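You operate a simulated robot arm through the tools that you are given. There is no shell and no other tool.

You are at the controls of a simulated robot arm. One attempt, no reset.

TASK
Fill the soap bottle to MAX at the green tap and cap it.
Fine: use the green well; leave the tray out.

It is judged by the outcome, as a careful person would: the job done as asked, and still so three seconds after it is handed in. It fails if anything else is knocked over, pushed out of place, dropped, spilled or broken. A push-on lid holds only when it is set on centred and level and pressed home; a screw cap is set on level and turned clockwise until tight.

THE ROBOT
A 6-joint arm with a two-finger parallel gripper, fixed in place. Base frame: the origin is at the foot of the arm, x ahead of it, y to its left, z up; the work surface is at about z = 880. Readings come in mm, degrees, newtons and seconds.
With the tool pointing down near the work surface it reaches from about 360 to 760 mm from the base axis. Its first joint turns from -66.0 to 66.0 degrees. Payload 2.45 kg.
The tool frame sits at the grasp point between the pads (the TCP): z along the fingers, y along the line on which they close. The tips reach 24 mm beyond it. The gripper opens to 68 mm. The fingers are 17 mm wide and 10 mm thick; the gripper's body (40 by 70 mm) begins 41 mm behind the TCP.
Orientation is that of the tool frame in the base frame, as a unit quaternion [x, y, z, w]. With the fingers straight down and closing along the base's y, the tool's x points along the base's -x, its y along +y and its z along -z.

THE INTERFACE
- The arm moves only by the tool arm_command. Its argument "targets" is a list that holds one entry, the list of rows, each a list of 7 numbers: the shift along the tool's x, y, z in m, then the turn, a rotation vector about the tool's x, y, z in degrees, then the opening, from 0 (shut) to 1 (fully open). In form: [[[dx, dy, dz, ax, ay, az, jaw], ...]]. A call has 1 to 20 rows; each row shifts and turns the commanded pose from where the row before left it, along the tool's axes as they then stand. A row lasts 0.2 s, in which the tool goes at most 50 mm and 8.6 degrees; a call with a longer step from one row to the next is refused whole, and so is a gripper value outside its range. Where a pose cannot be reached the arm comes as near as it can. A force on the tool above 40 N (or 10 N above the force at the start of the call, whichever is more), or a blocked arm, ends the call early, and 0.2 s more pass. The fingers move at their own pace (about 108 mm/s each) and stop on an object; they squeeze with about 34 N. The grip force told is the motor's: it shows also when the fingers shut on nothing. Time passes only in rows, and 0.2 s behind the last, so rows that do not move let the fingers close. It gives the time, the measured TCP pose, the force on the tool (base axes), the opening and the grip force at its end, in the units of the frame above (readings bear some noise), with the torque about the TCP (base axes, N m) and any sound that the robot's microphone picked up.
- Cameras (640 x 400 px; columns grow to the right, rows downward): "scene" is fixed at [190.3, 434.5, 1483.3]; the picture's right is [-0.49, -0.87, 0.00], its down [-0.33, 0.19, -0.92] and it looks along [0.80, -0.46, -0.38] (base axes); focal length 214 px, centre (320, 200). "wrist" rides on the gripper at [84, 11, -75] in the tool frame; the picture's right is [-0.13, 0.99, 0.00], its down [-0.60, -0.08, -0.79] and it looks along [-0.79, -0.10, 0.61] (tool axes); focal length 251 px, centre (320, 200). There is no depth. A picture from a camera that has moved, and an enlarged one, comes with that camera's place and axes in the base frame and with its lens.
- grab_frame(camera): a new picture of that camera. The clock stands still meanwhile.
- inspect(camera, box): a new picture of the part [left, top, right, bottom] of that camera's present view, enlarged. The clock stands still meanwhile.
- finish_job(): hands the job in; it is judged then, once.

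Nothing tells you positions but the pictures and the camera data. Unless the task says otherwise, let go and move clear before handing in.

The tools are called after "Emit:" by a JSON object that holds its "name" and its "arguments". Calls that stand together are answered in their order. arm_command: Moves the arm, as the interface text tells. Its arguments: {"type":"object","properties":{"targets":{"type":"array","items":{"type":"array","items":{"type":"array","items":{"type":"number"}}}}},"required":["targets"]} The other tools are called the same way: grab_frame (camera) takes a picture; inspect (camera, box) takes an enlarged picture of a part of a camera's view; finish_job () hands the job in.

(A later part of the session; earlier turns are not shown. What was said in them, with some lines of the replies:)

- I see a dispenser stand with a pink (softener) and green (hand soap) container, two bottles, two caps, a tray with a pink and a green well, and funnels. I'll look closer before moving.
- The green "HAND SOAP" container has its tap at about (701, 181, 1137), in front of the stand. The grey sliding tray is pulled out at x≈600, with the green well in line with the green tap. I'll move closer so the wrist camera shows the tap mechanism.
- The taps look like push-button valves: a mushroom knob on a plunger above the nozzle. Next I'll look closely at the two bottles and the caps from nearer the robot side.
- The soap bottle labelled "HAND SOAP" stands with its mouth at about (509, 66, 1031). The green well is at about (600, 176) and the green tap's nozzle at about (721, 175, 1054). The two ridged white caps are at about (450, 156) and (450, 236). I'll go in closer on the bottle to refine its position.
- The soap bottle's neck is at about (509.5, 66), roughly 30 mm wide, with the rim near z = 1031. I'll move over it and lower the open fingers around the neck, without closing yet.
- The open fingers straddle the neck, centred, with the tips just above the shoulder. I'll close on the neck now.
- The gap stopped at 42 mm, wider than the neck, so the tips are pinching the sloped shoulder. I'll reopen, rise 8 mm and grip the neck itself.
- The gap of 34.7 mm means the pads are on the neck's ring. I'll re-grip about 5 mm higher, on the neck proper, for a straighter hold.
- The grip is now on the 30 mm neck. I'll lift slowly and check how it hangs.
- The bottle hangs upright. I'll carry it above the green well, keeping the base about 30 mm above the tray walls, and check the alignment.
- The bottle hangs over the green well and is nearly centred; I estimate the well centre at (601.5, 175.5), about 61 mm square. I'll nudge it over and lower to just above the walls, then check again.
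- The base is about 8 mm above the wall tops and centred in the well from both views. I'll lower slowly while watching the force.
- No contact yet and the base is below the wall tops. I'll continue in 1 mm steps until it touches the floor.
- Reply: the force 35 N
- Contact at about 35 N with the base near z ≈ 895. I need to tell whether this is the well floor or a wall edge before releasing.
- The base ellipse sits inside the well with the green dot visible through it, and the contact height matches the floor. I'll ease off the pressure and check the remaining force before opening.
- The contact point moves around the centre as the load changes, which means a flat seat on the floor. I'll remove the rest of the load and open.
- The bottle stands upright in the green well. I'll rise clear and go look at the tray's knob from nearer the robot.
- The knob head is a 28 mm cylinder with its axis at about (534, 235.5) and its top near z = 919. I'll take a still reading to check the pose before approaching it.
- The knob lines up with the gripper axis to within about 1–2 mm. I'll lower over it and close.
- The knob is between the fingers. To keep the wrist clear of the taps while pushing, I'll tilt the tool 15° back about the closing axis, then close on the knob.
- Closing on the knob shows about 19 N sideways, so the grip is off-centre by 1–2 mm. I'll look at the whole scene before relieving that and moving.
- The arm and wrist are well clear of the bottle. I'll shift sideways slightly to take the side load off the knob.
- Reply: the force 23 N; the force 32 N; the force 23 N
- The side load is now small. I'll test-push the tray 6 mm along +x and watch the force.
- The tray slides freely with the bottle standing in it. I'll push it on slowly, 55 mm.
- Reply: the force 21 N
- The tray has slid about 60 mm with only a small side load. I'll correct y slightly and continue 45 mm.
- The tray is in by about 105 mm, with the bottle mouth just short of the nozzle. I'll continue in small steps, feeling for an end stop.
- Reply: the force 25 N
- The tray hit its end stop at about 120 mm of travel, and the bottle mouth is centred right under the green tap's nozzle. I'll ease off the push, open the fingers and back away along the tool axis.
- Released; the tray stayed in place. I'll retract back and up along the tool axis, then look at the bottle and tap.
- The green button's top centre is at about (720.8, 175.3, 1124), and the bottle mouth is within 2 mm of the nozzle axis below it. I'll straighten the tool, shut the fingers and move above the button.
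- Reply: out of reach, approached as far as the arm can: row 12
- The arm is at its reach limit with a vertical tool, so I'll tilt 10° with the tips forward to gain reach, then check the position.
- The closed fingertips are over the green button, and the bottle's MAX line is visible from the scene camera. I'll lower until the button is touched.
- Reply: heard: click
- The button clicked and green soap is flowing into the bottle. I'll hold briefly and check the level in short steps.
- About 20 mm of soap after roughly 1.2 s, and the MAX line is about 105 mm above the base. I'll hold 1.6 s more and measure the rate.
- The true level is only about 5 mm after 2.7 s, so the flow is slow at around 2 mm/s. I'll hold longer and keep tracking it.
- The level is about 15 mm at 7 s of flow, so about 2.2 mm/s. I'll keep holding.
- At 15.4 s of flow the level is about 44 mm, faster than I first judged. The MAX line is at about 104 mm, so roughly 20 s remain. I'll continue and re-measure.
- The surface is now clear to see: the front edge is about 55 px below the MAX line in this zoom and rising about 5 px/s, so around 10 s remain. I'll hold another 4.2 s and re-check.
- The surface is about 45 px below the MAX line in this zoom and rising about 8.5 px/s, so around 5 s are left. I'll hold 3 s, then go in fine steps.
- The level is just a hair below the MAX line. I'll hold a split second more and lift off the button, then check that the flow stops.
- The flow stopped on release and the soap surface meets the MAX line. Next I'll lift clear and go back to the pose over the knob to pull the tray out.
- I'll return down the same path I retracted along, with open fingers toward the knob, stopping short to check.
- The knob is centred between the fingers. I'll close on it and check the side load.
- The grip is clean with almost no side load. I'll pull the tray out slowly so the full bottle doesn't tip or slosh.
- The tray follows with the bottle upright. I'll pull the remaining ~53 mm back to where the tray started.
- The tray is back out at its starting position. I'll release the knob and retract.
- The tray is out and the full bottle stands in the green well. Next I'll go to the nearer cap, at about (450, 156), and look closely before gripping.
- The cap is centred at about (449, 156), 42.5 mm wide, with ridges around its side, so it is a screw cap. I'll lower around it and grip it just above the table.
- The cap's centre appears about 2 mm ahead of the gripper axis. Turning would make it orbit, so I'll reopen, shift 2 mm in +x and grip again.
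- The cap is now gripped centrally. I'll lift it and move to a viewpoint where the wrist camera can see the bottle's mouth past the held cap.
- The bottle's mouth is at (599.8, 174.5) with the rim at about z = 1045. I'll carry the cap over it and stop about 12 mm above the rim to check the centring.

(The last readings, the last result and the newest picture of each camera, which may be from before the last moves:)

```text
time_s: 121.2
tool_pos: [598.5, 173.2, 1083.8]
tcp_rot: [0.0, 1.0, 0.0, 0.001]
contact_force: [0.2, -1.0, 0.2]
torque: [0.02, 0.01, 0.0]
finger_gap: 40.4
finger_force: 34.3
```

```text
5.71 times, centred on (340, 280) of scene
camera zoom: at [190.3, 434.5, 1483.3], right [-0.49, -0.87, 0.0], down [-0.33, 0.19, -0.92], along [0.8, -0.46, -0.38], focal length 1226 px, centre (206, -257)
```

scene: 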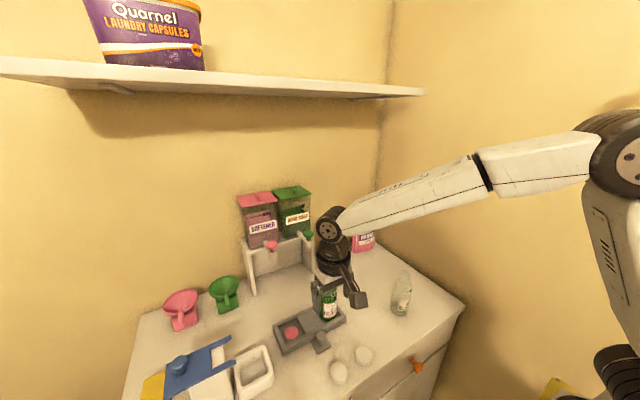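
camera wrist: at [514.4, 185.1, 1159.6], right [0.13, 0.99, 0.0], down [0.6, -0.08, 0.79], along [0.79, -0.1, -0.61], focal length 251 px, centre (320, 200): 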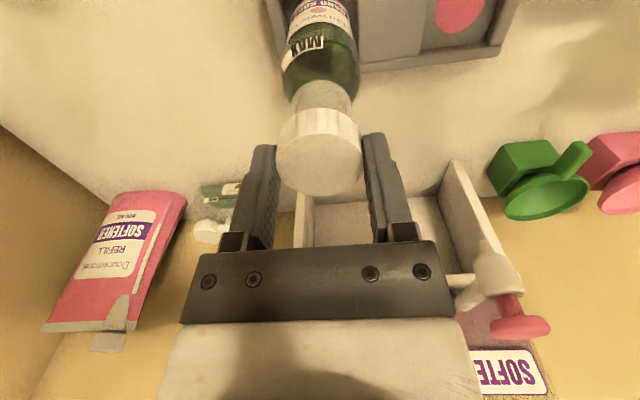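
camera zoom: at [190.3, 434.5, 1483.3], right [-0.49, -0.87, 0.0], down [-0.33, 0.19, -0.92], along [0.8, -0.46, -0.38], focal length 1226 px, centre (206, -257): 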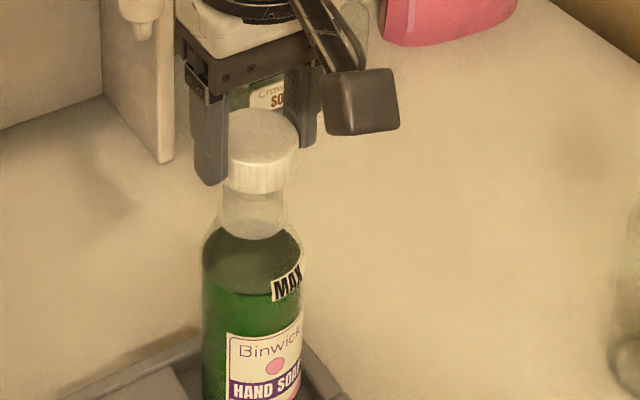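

The cap is about 1 mm off, so I'll correct that and lower to just above the rim.

Emit:
{"name": "arm_command", "arguments": {"targets": [[[-0.0009, 0.0005, 0.003, 0, 0, 0, 0], [0, 0, 0.003, 0, 0, 0, 0], [0, 0, 0.003, 0, 0, 0, 0], [0, 0, 0, 0, 0, 0, 0]]]}}

Emit:
{"name": "inspect", "arguments": {"camera": "scene", "box": [325, 255, 355, 285]}}

Emit:
{"name": "inspect", "arguments": {"camera": "wrist", "box": [260, 60, 380, 200]}}

```text
time_s: 122.2
tool_pos: [599.3, 174.2, 1075.5]
tcp_rot: [0.0, 1.0, 0.0, 0.0]
contact_force: [1.0, 1.1, -0.1]
torque: [0.0, 0.0, 0.02]
finger_gap: 40.3
finger_force: 34.0
```

```text
13.33 times, centred on (340, 270) of scene
camera zoom: at [190.3, 434.5, 1483.3], right [-0.49, -0.87, 0.0], down [-0.33, 0.19, -0.92], along [0.8, -0.46, -0.38], focal length 2860 px, centre (53, -733)
```

zoom: 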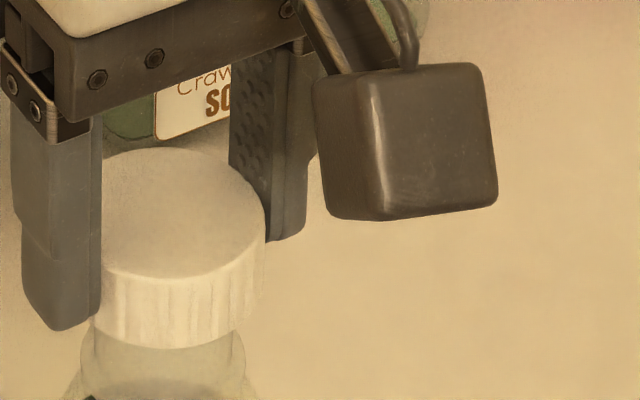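

```text
2.86 times, centred on (320, 130) of wrist
camera zoom: at [515.5, 185.5, 1151.2], right [0.13, 0.99, 0.0], down [0.6, -0.08, 0.79], along [0.79, -0.1, -0.61], focal length 718 px, centre (320, 400)
```

zoom: 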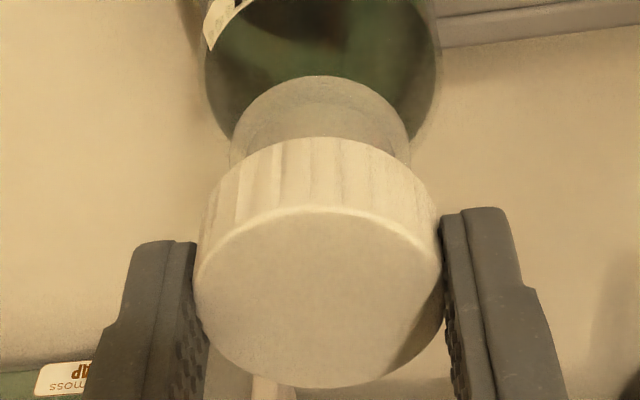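

The cap is centred over the neck in both views. I'll lower gently onto the rim, watching the force.

Emit:
{"name": "arm_command", "arguments": {"targets": [[[0, 0, 0.001, 0, 0, 0, 0], [0, 0, 0.001, 0, 0, 0, 0], [0, 0, 0.001, 0, 0, 0, 0], [0, 0, 0.001, 0, 0, 0, 0], [0, 0, 0, 0, 0, 0, 0]]]}}

```text
time_s: 123.4
tool_pos: [598.5, 174.3, 1071.4]
tcp_rot: [0.0, 1.0, 0.0, 0.0]
contact_force: [0.2, -0.9, -0.6]
torque: [0.02, -0.01, 0.01]
finger_gap: 40.1
finger_force: 34.4
```

Emit:
{"name": "arm_command", "arguments": {"targets": [[[0, 0, 0.001, 0, 0, 0, 0], [0, 0, 0.001, 0, 0, 0, 0], [0, 0, 0.001, 0, 0, 0, 0], [0, 0, 0, 0, 0, 0, 0]]]}}

Emit:
{"name": "inspect", "arguments": {"camera": "scene", "box": [325, 255, 355, 285]}}

```text
time_s: 124.4
tool_pos: [598.7, 174.1, 1068.4]
tcp_rot: [0.0, 1.0, 0.0, 0.0]
contact_force: [-0.1, -0.5, -0.1]
torque: [0.0, -0.01, 0.0]
finger_gap: 40.4
finger_force: 34.2
```

```text
13.33 times, centred on (340, 270) of scene
camera zoom: at [190.3, 434.5, 1483.3], right [-0.49, -0.87, 0.0], down [-0.33, 0.19, -0.92], along [0.8, -0.46, -0.38], focal length 2860 px, centre (53, -733)
```

zoom: 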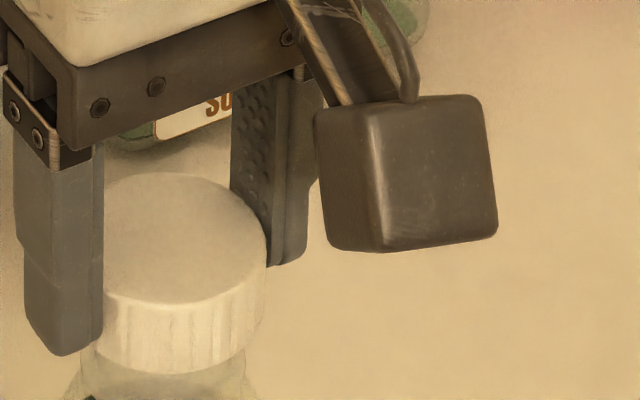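

The cap skirt is already past the rim without touching. I'll continue down in small steps until it seats.

Emit:
{"name": "arm_command", "arguments": {"targets": [[[0, 0, 0.001, 0, 0, 0, 0], [0, 0, 0.001, 0, 0, 0, 0], [0, 0, 0.001, 0, 0, 0, 0], [0, 0, 0, 0, 0, 0, 0]]]}}

```text
time_s: 125.4
tool_pos: [600.1, 172.6, 1064.5]
tcp_rot: [0.0, 1.0, -0.001, 0.001]
contact_force: [-1.4, -0.9, 0.4]
torque: [0.02, 0.01, 0.01]
finger_gap: 40.3
finger_force: 33.8
```

Emit:
{"name": "arm_command", "arguments": {"targets": [[[0, 0, 0.001, 0, 0, 0, 0], [0, 0, 0.001, 0, 0, 0, 0], [0, 0, 0, 0, 0, 0, 0]]]}}

```text
time_s: 126.2
tool_pos: [599.4, 173.3, 1061.8]
tcp_rot: [0.0, 1.0, 0.0, 0.001]
contact_force: [0.1, 0.0, -0.3]
torque: [0.0, 0.0, -0.03]
finger_gap: 40.3
finger_force: 34.2
```

Emit:
{"name": "arm_command", "arguments": {"targets": [[[0, 0, 0.001, 0, 0, 0, 0], [0, 0, 0.001, 0, 0, 0, 0], [0, 0, 0, 0, 0, 0, 0]]]}}

Emit:
{"name": "inspect", "arguments": {"camera": "scene", "box": [325, 255, 355, 285]}}

```text
time_s: 127.0
tool_pos: [600.2, 174.3, 1060.9]
tcp_rot: [0.001, 1.0, 0.0, 0.001]
contact_force: [-0.3, 1.0, -0.5]
torque: [0.03, -0.01, 0.01]
finger_gap: 40.4
finger_force: 34.2
```

```text
13.33 times, centred on (340, 270) of scene
camera zoom: at [190.3, 434.5, 1483.3], right [-0.49, -0.87, 0.0], down [-0.33, 0.19, -0.92], along [0.8, -0.46, -0.38], focal length 2860 px, centre (53, -733)
```

zoom: 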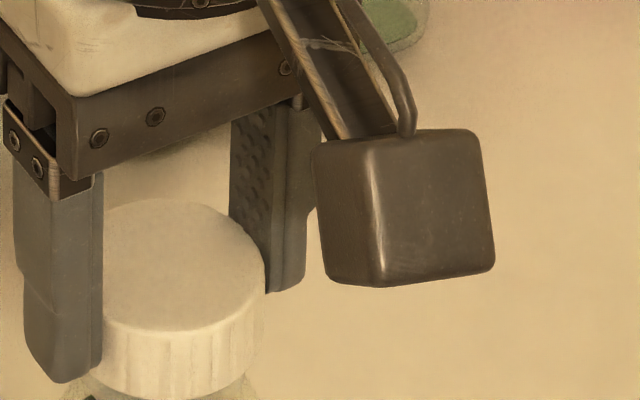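

Emit:
{"name": "arm_command", "arguments": {"targets": [[[0, 0, 0.001, 0, 0, 0, 0], [0, 0, 0.001, 0, 0, 0, 0], [0, 0, 0, 0, 0, 0, 0]]]}}

```text
time_s: 127.8
tool_pos: [599.1, 174.3, 1060.4]
tcp_rot: [0.0, 1.0, 0.0, 0.002]
contact_force: [0.0, 1.8, 5.9]
torque: [0.04, 0.14, -0.03]
finger_gap: 40.3
finger_force: 34.3
heard: snap
```

A snap and light contact: the cap has engaged. I'll press a bit further down and check the force.

Emit:
{"name": "arm_command", "arguments": {"targets": [[[0, 0, 0.001, 0, 0, 0, 0], [0, 0, 0.001, 0, 0, 0, 0], [0, 0, 0, 0, 0, 0, 0]]]}}

Emit:
{"name": "inspect", "arguments": {"camera": "scene", "box": [325, 255, 355, 285]}}

Emit:
{"name": "inspect", "arguments": {"camera": "wrist", "box": [260, 60, 380, 200]}}

```text
time_s: 128.6
tool_pos: [600.7, 173.4, 1059.4]
tcp_rot: [0.001, 1.0, 0.001, 0.005]
contact_force: [-0.2, 0.6, 23.7]
torque: [0.03, 0.14, 0.01]
finger_gap: 40.4
finger_force: 33.6
```

```text
13.33 times, centred on (340, 270) of scene
camera zoom: at [189.8, 434.4, 1483.4], right [-0.49, -0.87, 0.0], down [-0.33, 0.19, -0.92], along [0.8, -0.46, -0.38], focal length 2860 px, centre (53, -733)
```

zoom: 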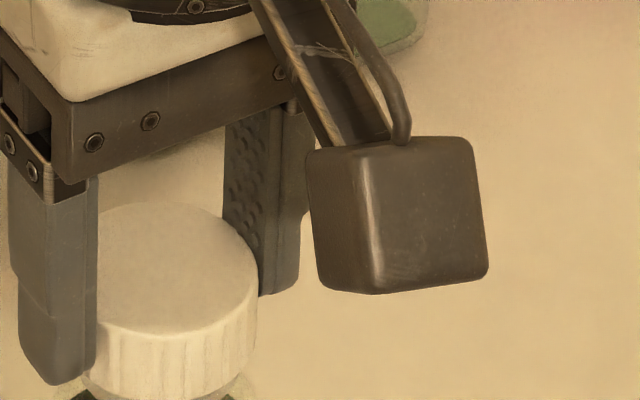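

```text
2.86 times, centred on (320, 130) of wrist
camera zoom: at [516.8, 185.0, 1134.4], right [0.13, 0.99, 0.0], down [0.6, -0.08, 0.8], along [0.79, -0.1, -0.6], focal length 718 px, centre (320, 400)
```

zoom: 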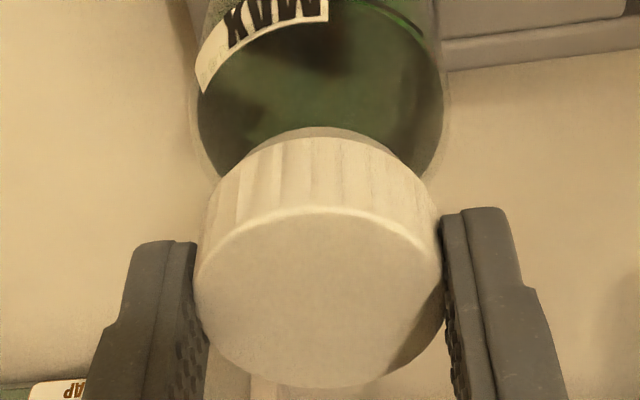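

The cap is seated at 24 N. To be sure whether it also needs turning, I'll ease the press a little and turn clockwise a small angle while watching the torque.

Emit:
{"name": "arm_command", "arguments": {"targets": [[[0, 0, -0.0005, 0, 0, 0, 0], [0, 0, -0.0005, 0, 0, 0, 0], [0, 0, 0, 0, 0, 5, 0], [0, 0, 0, 0, 0, 5, 0], [0, 0, 0, 0, 0, 5, 0]]]}}

Emit:
{"name": "inspect", "arguments": {"camera": "scene", "box": [315, 255, 365, 325]}}

```text
time_s: 129.8
tool_pos: [599.4, 175.2, 1058.3]
tcp_rot: [0.132, 0.991, -0.001, 0.002]
contact_force: [-0.5, 0.8, 19.7]
torque: [-0.05, -0.07, 0.14]
finger_gap: 40.2
finger_force: 34.3
```

```text
5.71 times, centred on (340, 290) of scene
camera zoom: at [189.9, 434.4, 1483.4], right [-0.49, -0.87, 0.0], down [-0.33, 0.19, -0.92], along [0.8, -0.46, -0.38], focal length 1226 px, centre (206, -314)
```

zoom: 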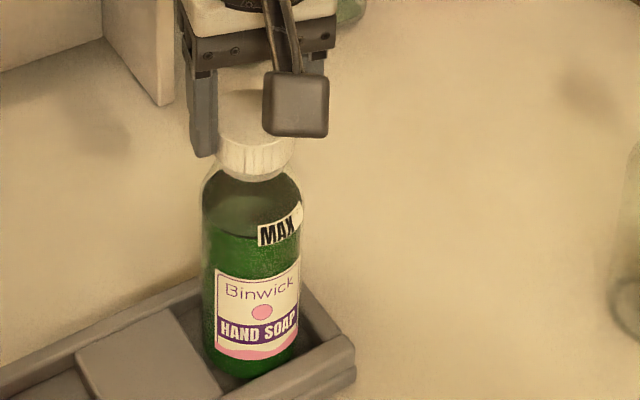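

The bottle turned together with the cap, so the cap is locked onto the neck: the snap was it going home. I'll press down firmly once more to make sure it is fully home.

Emit:
{"name": "arm_command", "arguments": {"targets": [[[0, 0, 0.0008, 0, 0, 0, 0], [0, 0, 0.0008, 0, 0, 0, 0], [0, 0, 0, 0, 0, 0, 0]]]}}

Emit:
{"name": "inspect", "arguments": {"camera": "scene", "box": [320, 255, 360, 285]}}

```text
time_s: 130.6
tool_pos: [599.7, 174.3, 1057.9]
tcp_rot: [0.13, 0.991, 0.002, 0.003]
contact_force: [-0.5, 0.3, 28.1]
torque: [0.03, 0.18, 0.0]
finger_gap: 40.5
finger_force: 34.2
```

```text
13.33 times, centred on (340, 270) of scene
camera zoom: at [189.7, 434.4, 1483.4], right [-0.49, -0.87, 0.0], down [-0.33, 0.19, -0.92], along [0.8, -0.46, -0.38], focal length 2860 px, centre (53, -733)
```

zoom: 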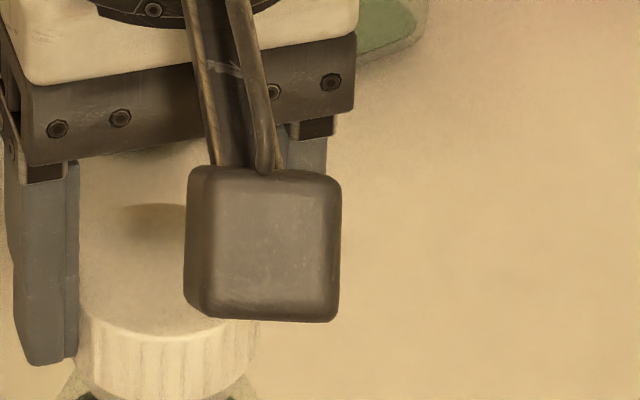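

I'll make one more clockwise test turn under this firmer press to rule out a thread.

Emit:
{"name": "arm_command", "arguments": {"targets": [[[0, 0, 0, 0, 0, 5, 0], [0, 0, 0, 0, 0, 5, 0], [0, 0, 0, 0, 0, 5, 0]]]}}

Emit:
{"name": "inspect", "arguments": {"camera": "scene", "box": [315, 255, 365, 325]}}

```text
time_s: 131.4
tool_pos: [600.4, 174.8, 1057.4]
tcp_rot: [0.259, 0.966, 0.001, 0.003]
contact_force: [0.2, -0.8, 25.6]
torque: [-0.17, -0.1, 0.15]
finger_gap: 40.4
finger_force: 34.2
```

```text
5.71 times, centred on (340, 290) of scene
camera zoom: at [189.8, 434.4, 1483.4], right [-0.49, -0.87, 0.0], down [-0.33, 0.19, -0.92], along [0.8, -0.46, -0.38], focal length 1226 px, centre (206, -314)
```

zoom: 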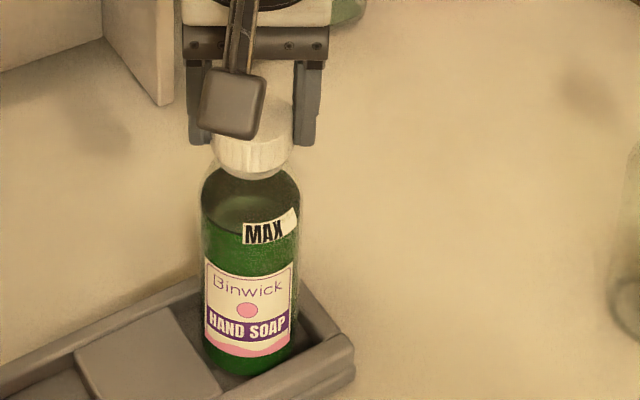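

The bottle again turned as one with the cap, so it's a snap-on lid and is locked. I'll unload the press, open, and rise clear.

Emit:
{"name": "arm_command", "arguments": {"targets": [[[0, 0, -0.001, 0, 0, 0, 0], [0, 0, -0.001, 0, 0, 0, 0], [0, 0, -0.0005, 0, 0, 0, 0], [0, 0, 0, 0, 0, 0, 0]]]}}

```text
time_s: 132.4
tool_pos: [599.1, 172.4, 1059.4]
tcp_rot: [0.259, 0.966, -0.002, 0.001]
contact_force: [2.0, 0.8, 9.6]
torque: [0.09, -0.16, 0.04]
finger_gap: 40.4
finger_force: 34.0
```

Emit:
{"name": "arm_command", "arguments": {"targets": [[[0, 0, -0.0008, 0, 0, 0, 0], [0, 0, 0, 0, 0, 0, 0], [0, 0, 0, 0, 0, 0, 1], [0, 0, 0, 0, 0, 0, 1], [0, 0, 0, 0, 0, 0, 1]]]}}

Emit:
{"name": "inspect", "arguments": {"camera": "scene", "box": [315, 255, 365, 325]}}

```text
time_s: 133.6
tool_pos: [599.9, 173.8, 1058.7]
tcp_rot: [0.259, 0.966, 0.0, 0.001]
contact_force: [0.3, -0.4, 0.2]
torque: [-0.05, -0.01, 0.0]
finger_gap: 67.9
finger_force: 0.1
```

```text
5.71 times, centred on (340, 290) of scene
camera zoom: at [190.3, 434.5, 1483.3], right [-0.49, -0.87, 0.0], down [-0.33, 0.19, -0.92], along [0.8, -0.46, -0.38], focal length 1226 px, centre (206, -314)
```

zoom: 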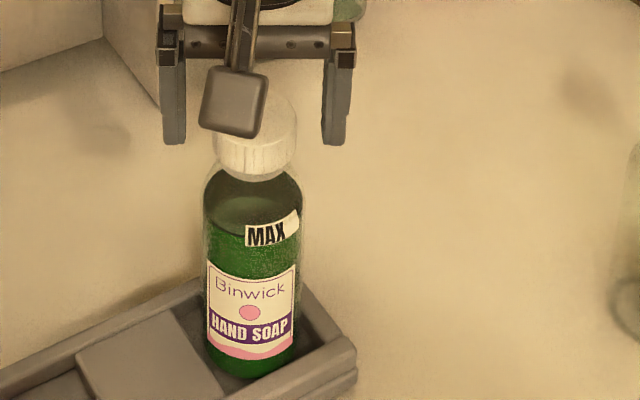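

The cap stays on and level. I'll rise clear and inspect everything.

Emit:
{"name": "arm_command", "arguments": {"targets": [[[0, 0, -0.01, 0, 0, 0, 1], [0, 0, -0.02, 0, 0, 0, 1], [0, 0, -0.03, 0, 0, 0, 1], [0, 0, -0.03, 0, 0, 0, 1], [0, 0, -0.02, 0, 0, -5, 1], [0, 0, 0, 0, 0, -8, 1], [0, 0, 0, 0, 0, -8, 1], [0, 0, 0, 0, 0, -8, 1], [0.03, 0.01, 0, 0, 0, -1, 1], [0.03, 0.01, 0, 0, 0, 0, 1], [0.03, 0.01, 0, 0, 0, 0, 1], [0.03, 0, 0, 0, 0, 0, 1]]]}}

Emit:
{"name": "grab_frame", "arguments": {"camera": "wrist"}}

Emit:
{"name": "grab_frame", "arguments": {"camera": "scene"}}

Emit:
{"name": "inspect", "arguments": {"camera": "scene", "box": [300, 260, 380, 330]}}

Emit:
{"name": "inspect", "arguments": {"camera": "wrist", "box": [240, 80, 420, 230]}}

```text
time_s: 136.2
tool_pos: [479.1, 203.7, 1169.9]
tcp_rot: [0.0, 1.0, -0.001, 0.001]
contact_force: [-0.6, 0.2, 0.4]
torque: [0.02, 0.01, -0.02]
finger_gap: 68.3
finger_force: 0.0
```

```text
taken
camera wrist: at [395.8, 215.0, 1245.8], right [0.13, 0.99, 0.0], down [0.6, -0.08, 0.79], along [0.79, -0.1, -0.61], focal length 251 px, centre (320, 200)
```

wrist: 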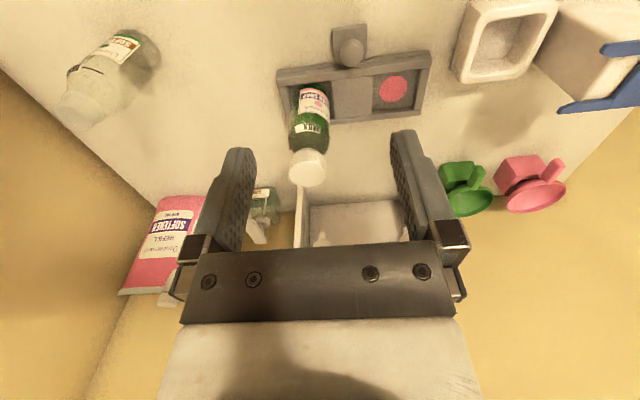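

```text
taken
```

scene: 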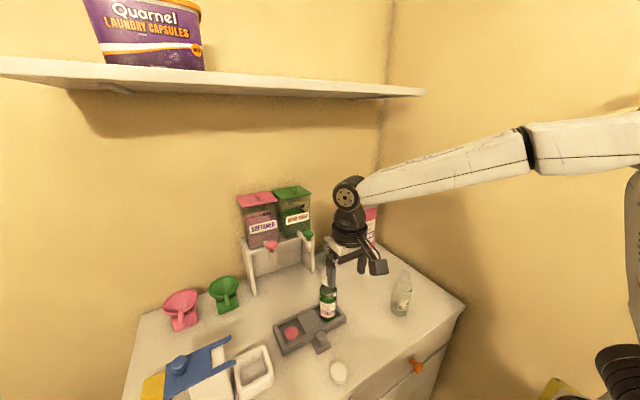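

```text
5.71 times, centred on (340, 295) of scene
camera zoom: at [190.3, 434.5, 1483.3], right [-0.49, -0.87, 0.0], down [-0.33, 0.19, -0.92], along [0.8, -0.46, -0.38], focal length 1226 px, centre (206, -343)
```

zoom: 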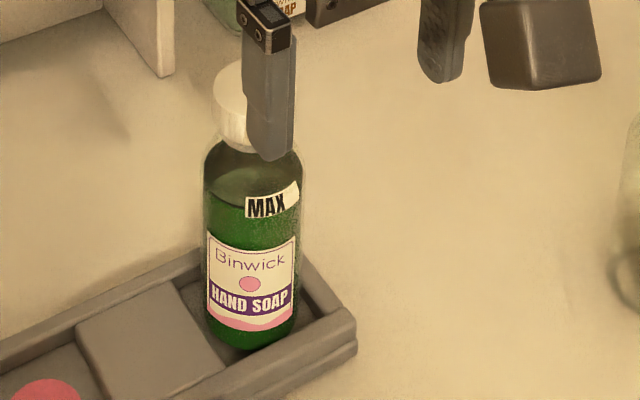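

```text
2.67 times, centred on (330, 155) of wrist
camera zoom: at [395.8, 215.0, 1245.8], right [0.13, 0.99, 0.0], down [0.6, -0.08, 0.79], along [0.79, -0.1, -0.61], focal length 670 px, centre (293, 320)
```

zoom: 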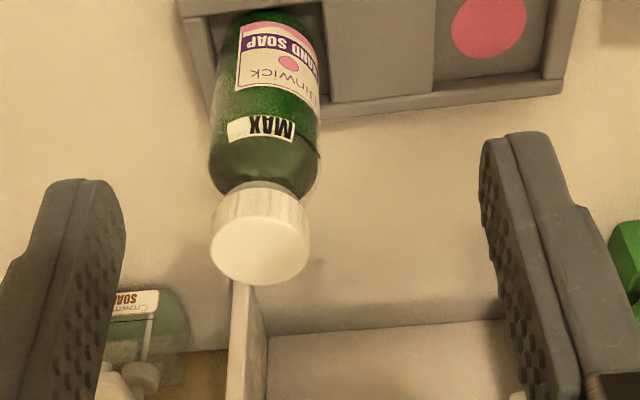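

The cap looks centred and level. I'll move the arm out of the camera's line of sight for a final close check.

Emit:
{"name": "arm_command", "arguments": {"targets": [[[0.01, -0.03, -0.02, 0, 0, 0, 1], [0.01, -0.03, -0.02, 0, 0, 0, 1], [0.01, -0.03, -0.02, 0, 0, 0, 1], [0.01, -0.03, -0.02, 0, 0, 0, 1], [0.01, -0.03, -0.02, 0, 0, 0, 1], [0, 0, 0, 0, 0, 0, 1]]]}}

Emit:
{"name": "inspect", "arguments": {"camera": "scene", "box": [310, 260, 350, 295]}}

Emit:
{"name": "inspect", "arguments": {"camera": "scene", "box": [230, 220, 430, 390]}}

Emit:
{"name": "grab_frame", "arguments": {"camera": "wrist"}}

```text
time_s: 137.6
tool_pos: [428.4, 54.0, 1270.9]
tcp_rot: [0.0, 1.0, 0.001, 0.001]
contact_force: [-0.3, 0.8, 0.1]
torque: [0.02, 0.01, -0.02]
finger_gap: 68.0
finger_force: 0.0
```

```text
11.43 times, centred on (330, 278) of scene
camera zoom: at [190.3, 434.5, 1483.3], right [-0.49, -0.87, 0.0], down [-0.33, 0.19, -0.92], along [0.8, -0.46, -0.38], focal length 2451 px, centre (206, -686)
```

zoom: 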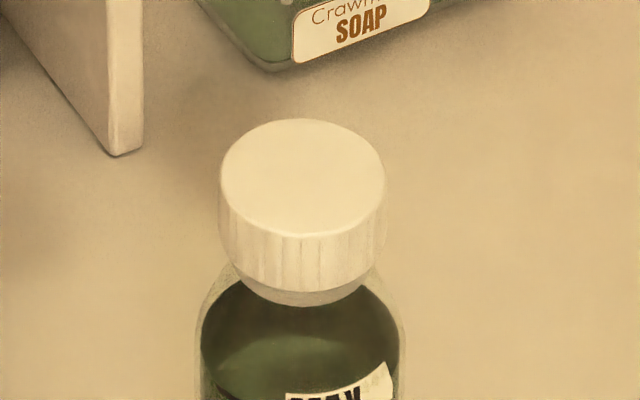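

```text
2.35 times, centred on (330, 305) of scene
camera zoom: at [190.3, 434.5, 1483.3], right [-0.49, -0.87, 0.0], down [-0.33, 0.19, -0.92], along [0.8, -0.46, -0.38], focal length 505 px, centre (296, -47)
```

zoom: 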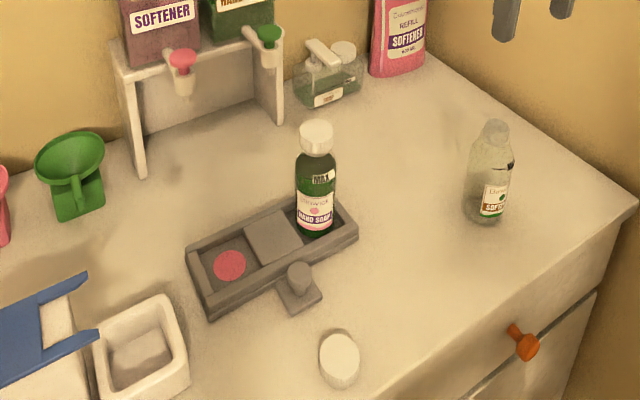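

```text
taken
camera wrist: at [345.7, 65.4, 1346.5], right [0.13, 0.99, 0.0], down [0.6, -0.08, 0.79], along [0.79, -0.1, -0.61], focal length 251 px, centre (320, 200)
```

wrist: 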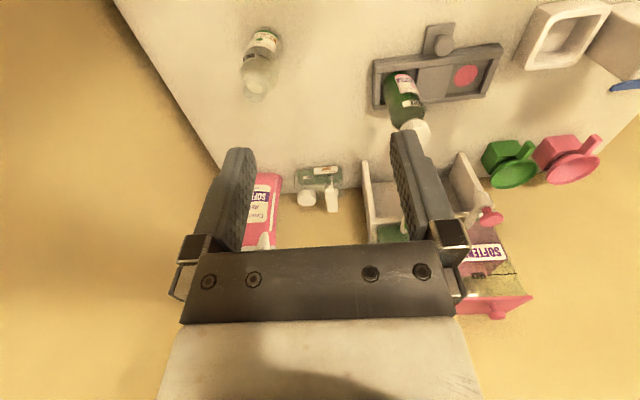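

Emit:
{"name": "inspect", "arguments": {"camera": "scene", "box": [312, 280, 342, 305]}}

Emit:
{"name": "inspect", "arguments": {"camera": "wrist", "box": [370, 60, 450, 140]}}

Emit:
{"name": "inspect", "arguments": {"camera": "scene", "box": [230, 180, 330, 270]}}

```text
16.00 times, centred on (327, 292) of scene
camera zoom: at [190.3, 434.5, 1483.3], right [-0.49, -0.87, 0.0], down [-0.33, 0.19, -0.92], along [0.8, -0.46, -0.38], focal length 3432 px, centre (208, -1280)
```

zoom: 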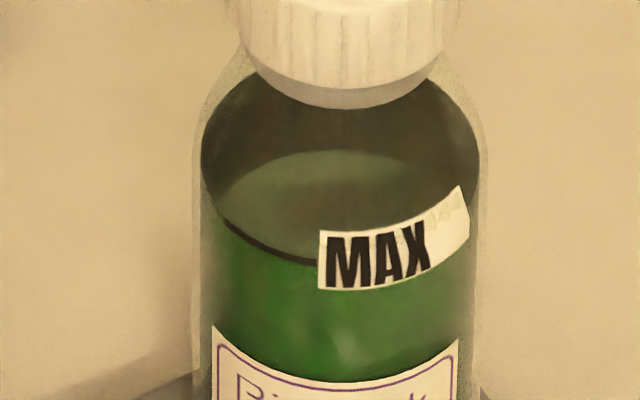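

```text
5.00 times, centred on (410, 100) of wrist
camera zoom: at [345.7, 65.4, 1346.5], right [0.13, 0.99, 0.0], down [0.6, -0.08, 0.79], along [0.79, -0.1, -0.61], focal length 1257 px, centre (-130, 700)
```

zoom: 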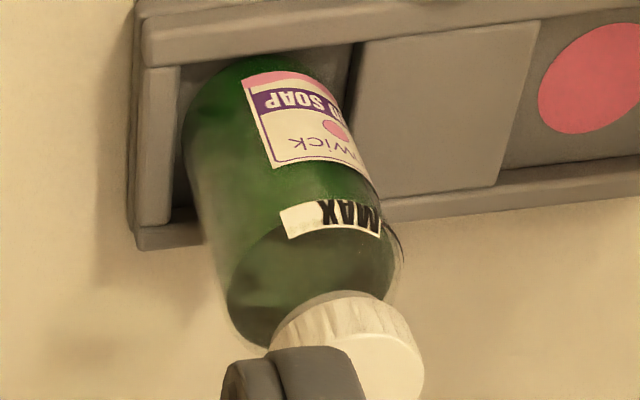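

```text
4.44 times, centred on (280, 225) of scene
camera zoom: at [190.3, 434.5, 1483.3], right [-0.49, -0.87, 0.0], down [-0.33, 0.19, -0.92], along [0.8, -0.46, -0.38], focal length 953 px, centre (498, 89)
```

zoom: 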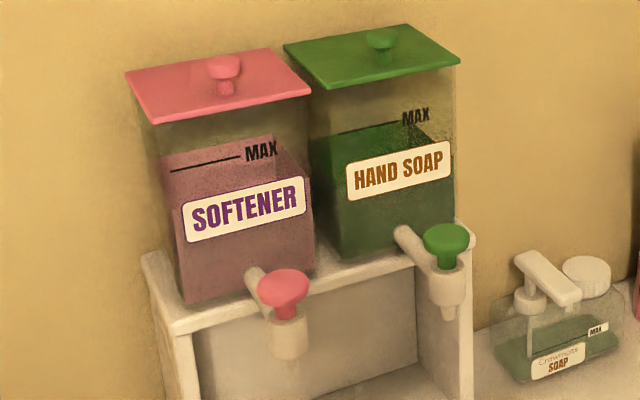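

The soap level sits right on the MAX line and the cap is on level and centred. The capped bottle stands in the green well with the tray pulled out, nothing else has been disturbed, and the arm is clear with the gripper open, so I'm handing in.

Emit:
{"name": "finish_job", "arguments": {}}

```text
The job is handed in.
```

The HAND SOAP bottle is filled to its MAX line from the green tap and capped. It stands in the green well, and the tray is pulled out to where it started.

- **Fill:** the soap surface lines up with the MAX line in the scene camera, to within about 1.5 mm. The flow stopped when I lifted off the button, and I saw no drips or spills.
- **Cap:** it went on level and centred, then snapped home as I pressed it down. Its sides are ridged like a screw cap, so I also turned it clockwise. The bottle turned with it, so I took it as a push-on cap that was already locked. I didn't pull on it to test the hold.
- **Everything else:** the other bottle, the second cap, the softener tap and the funnels were left alone. The arm is clear with the gripper open.
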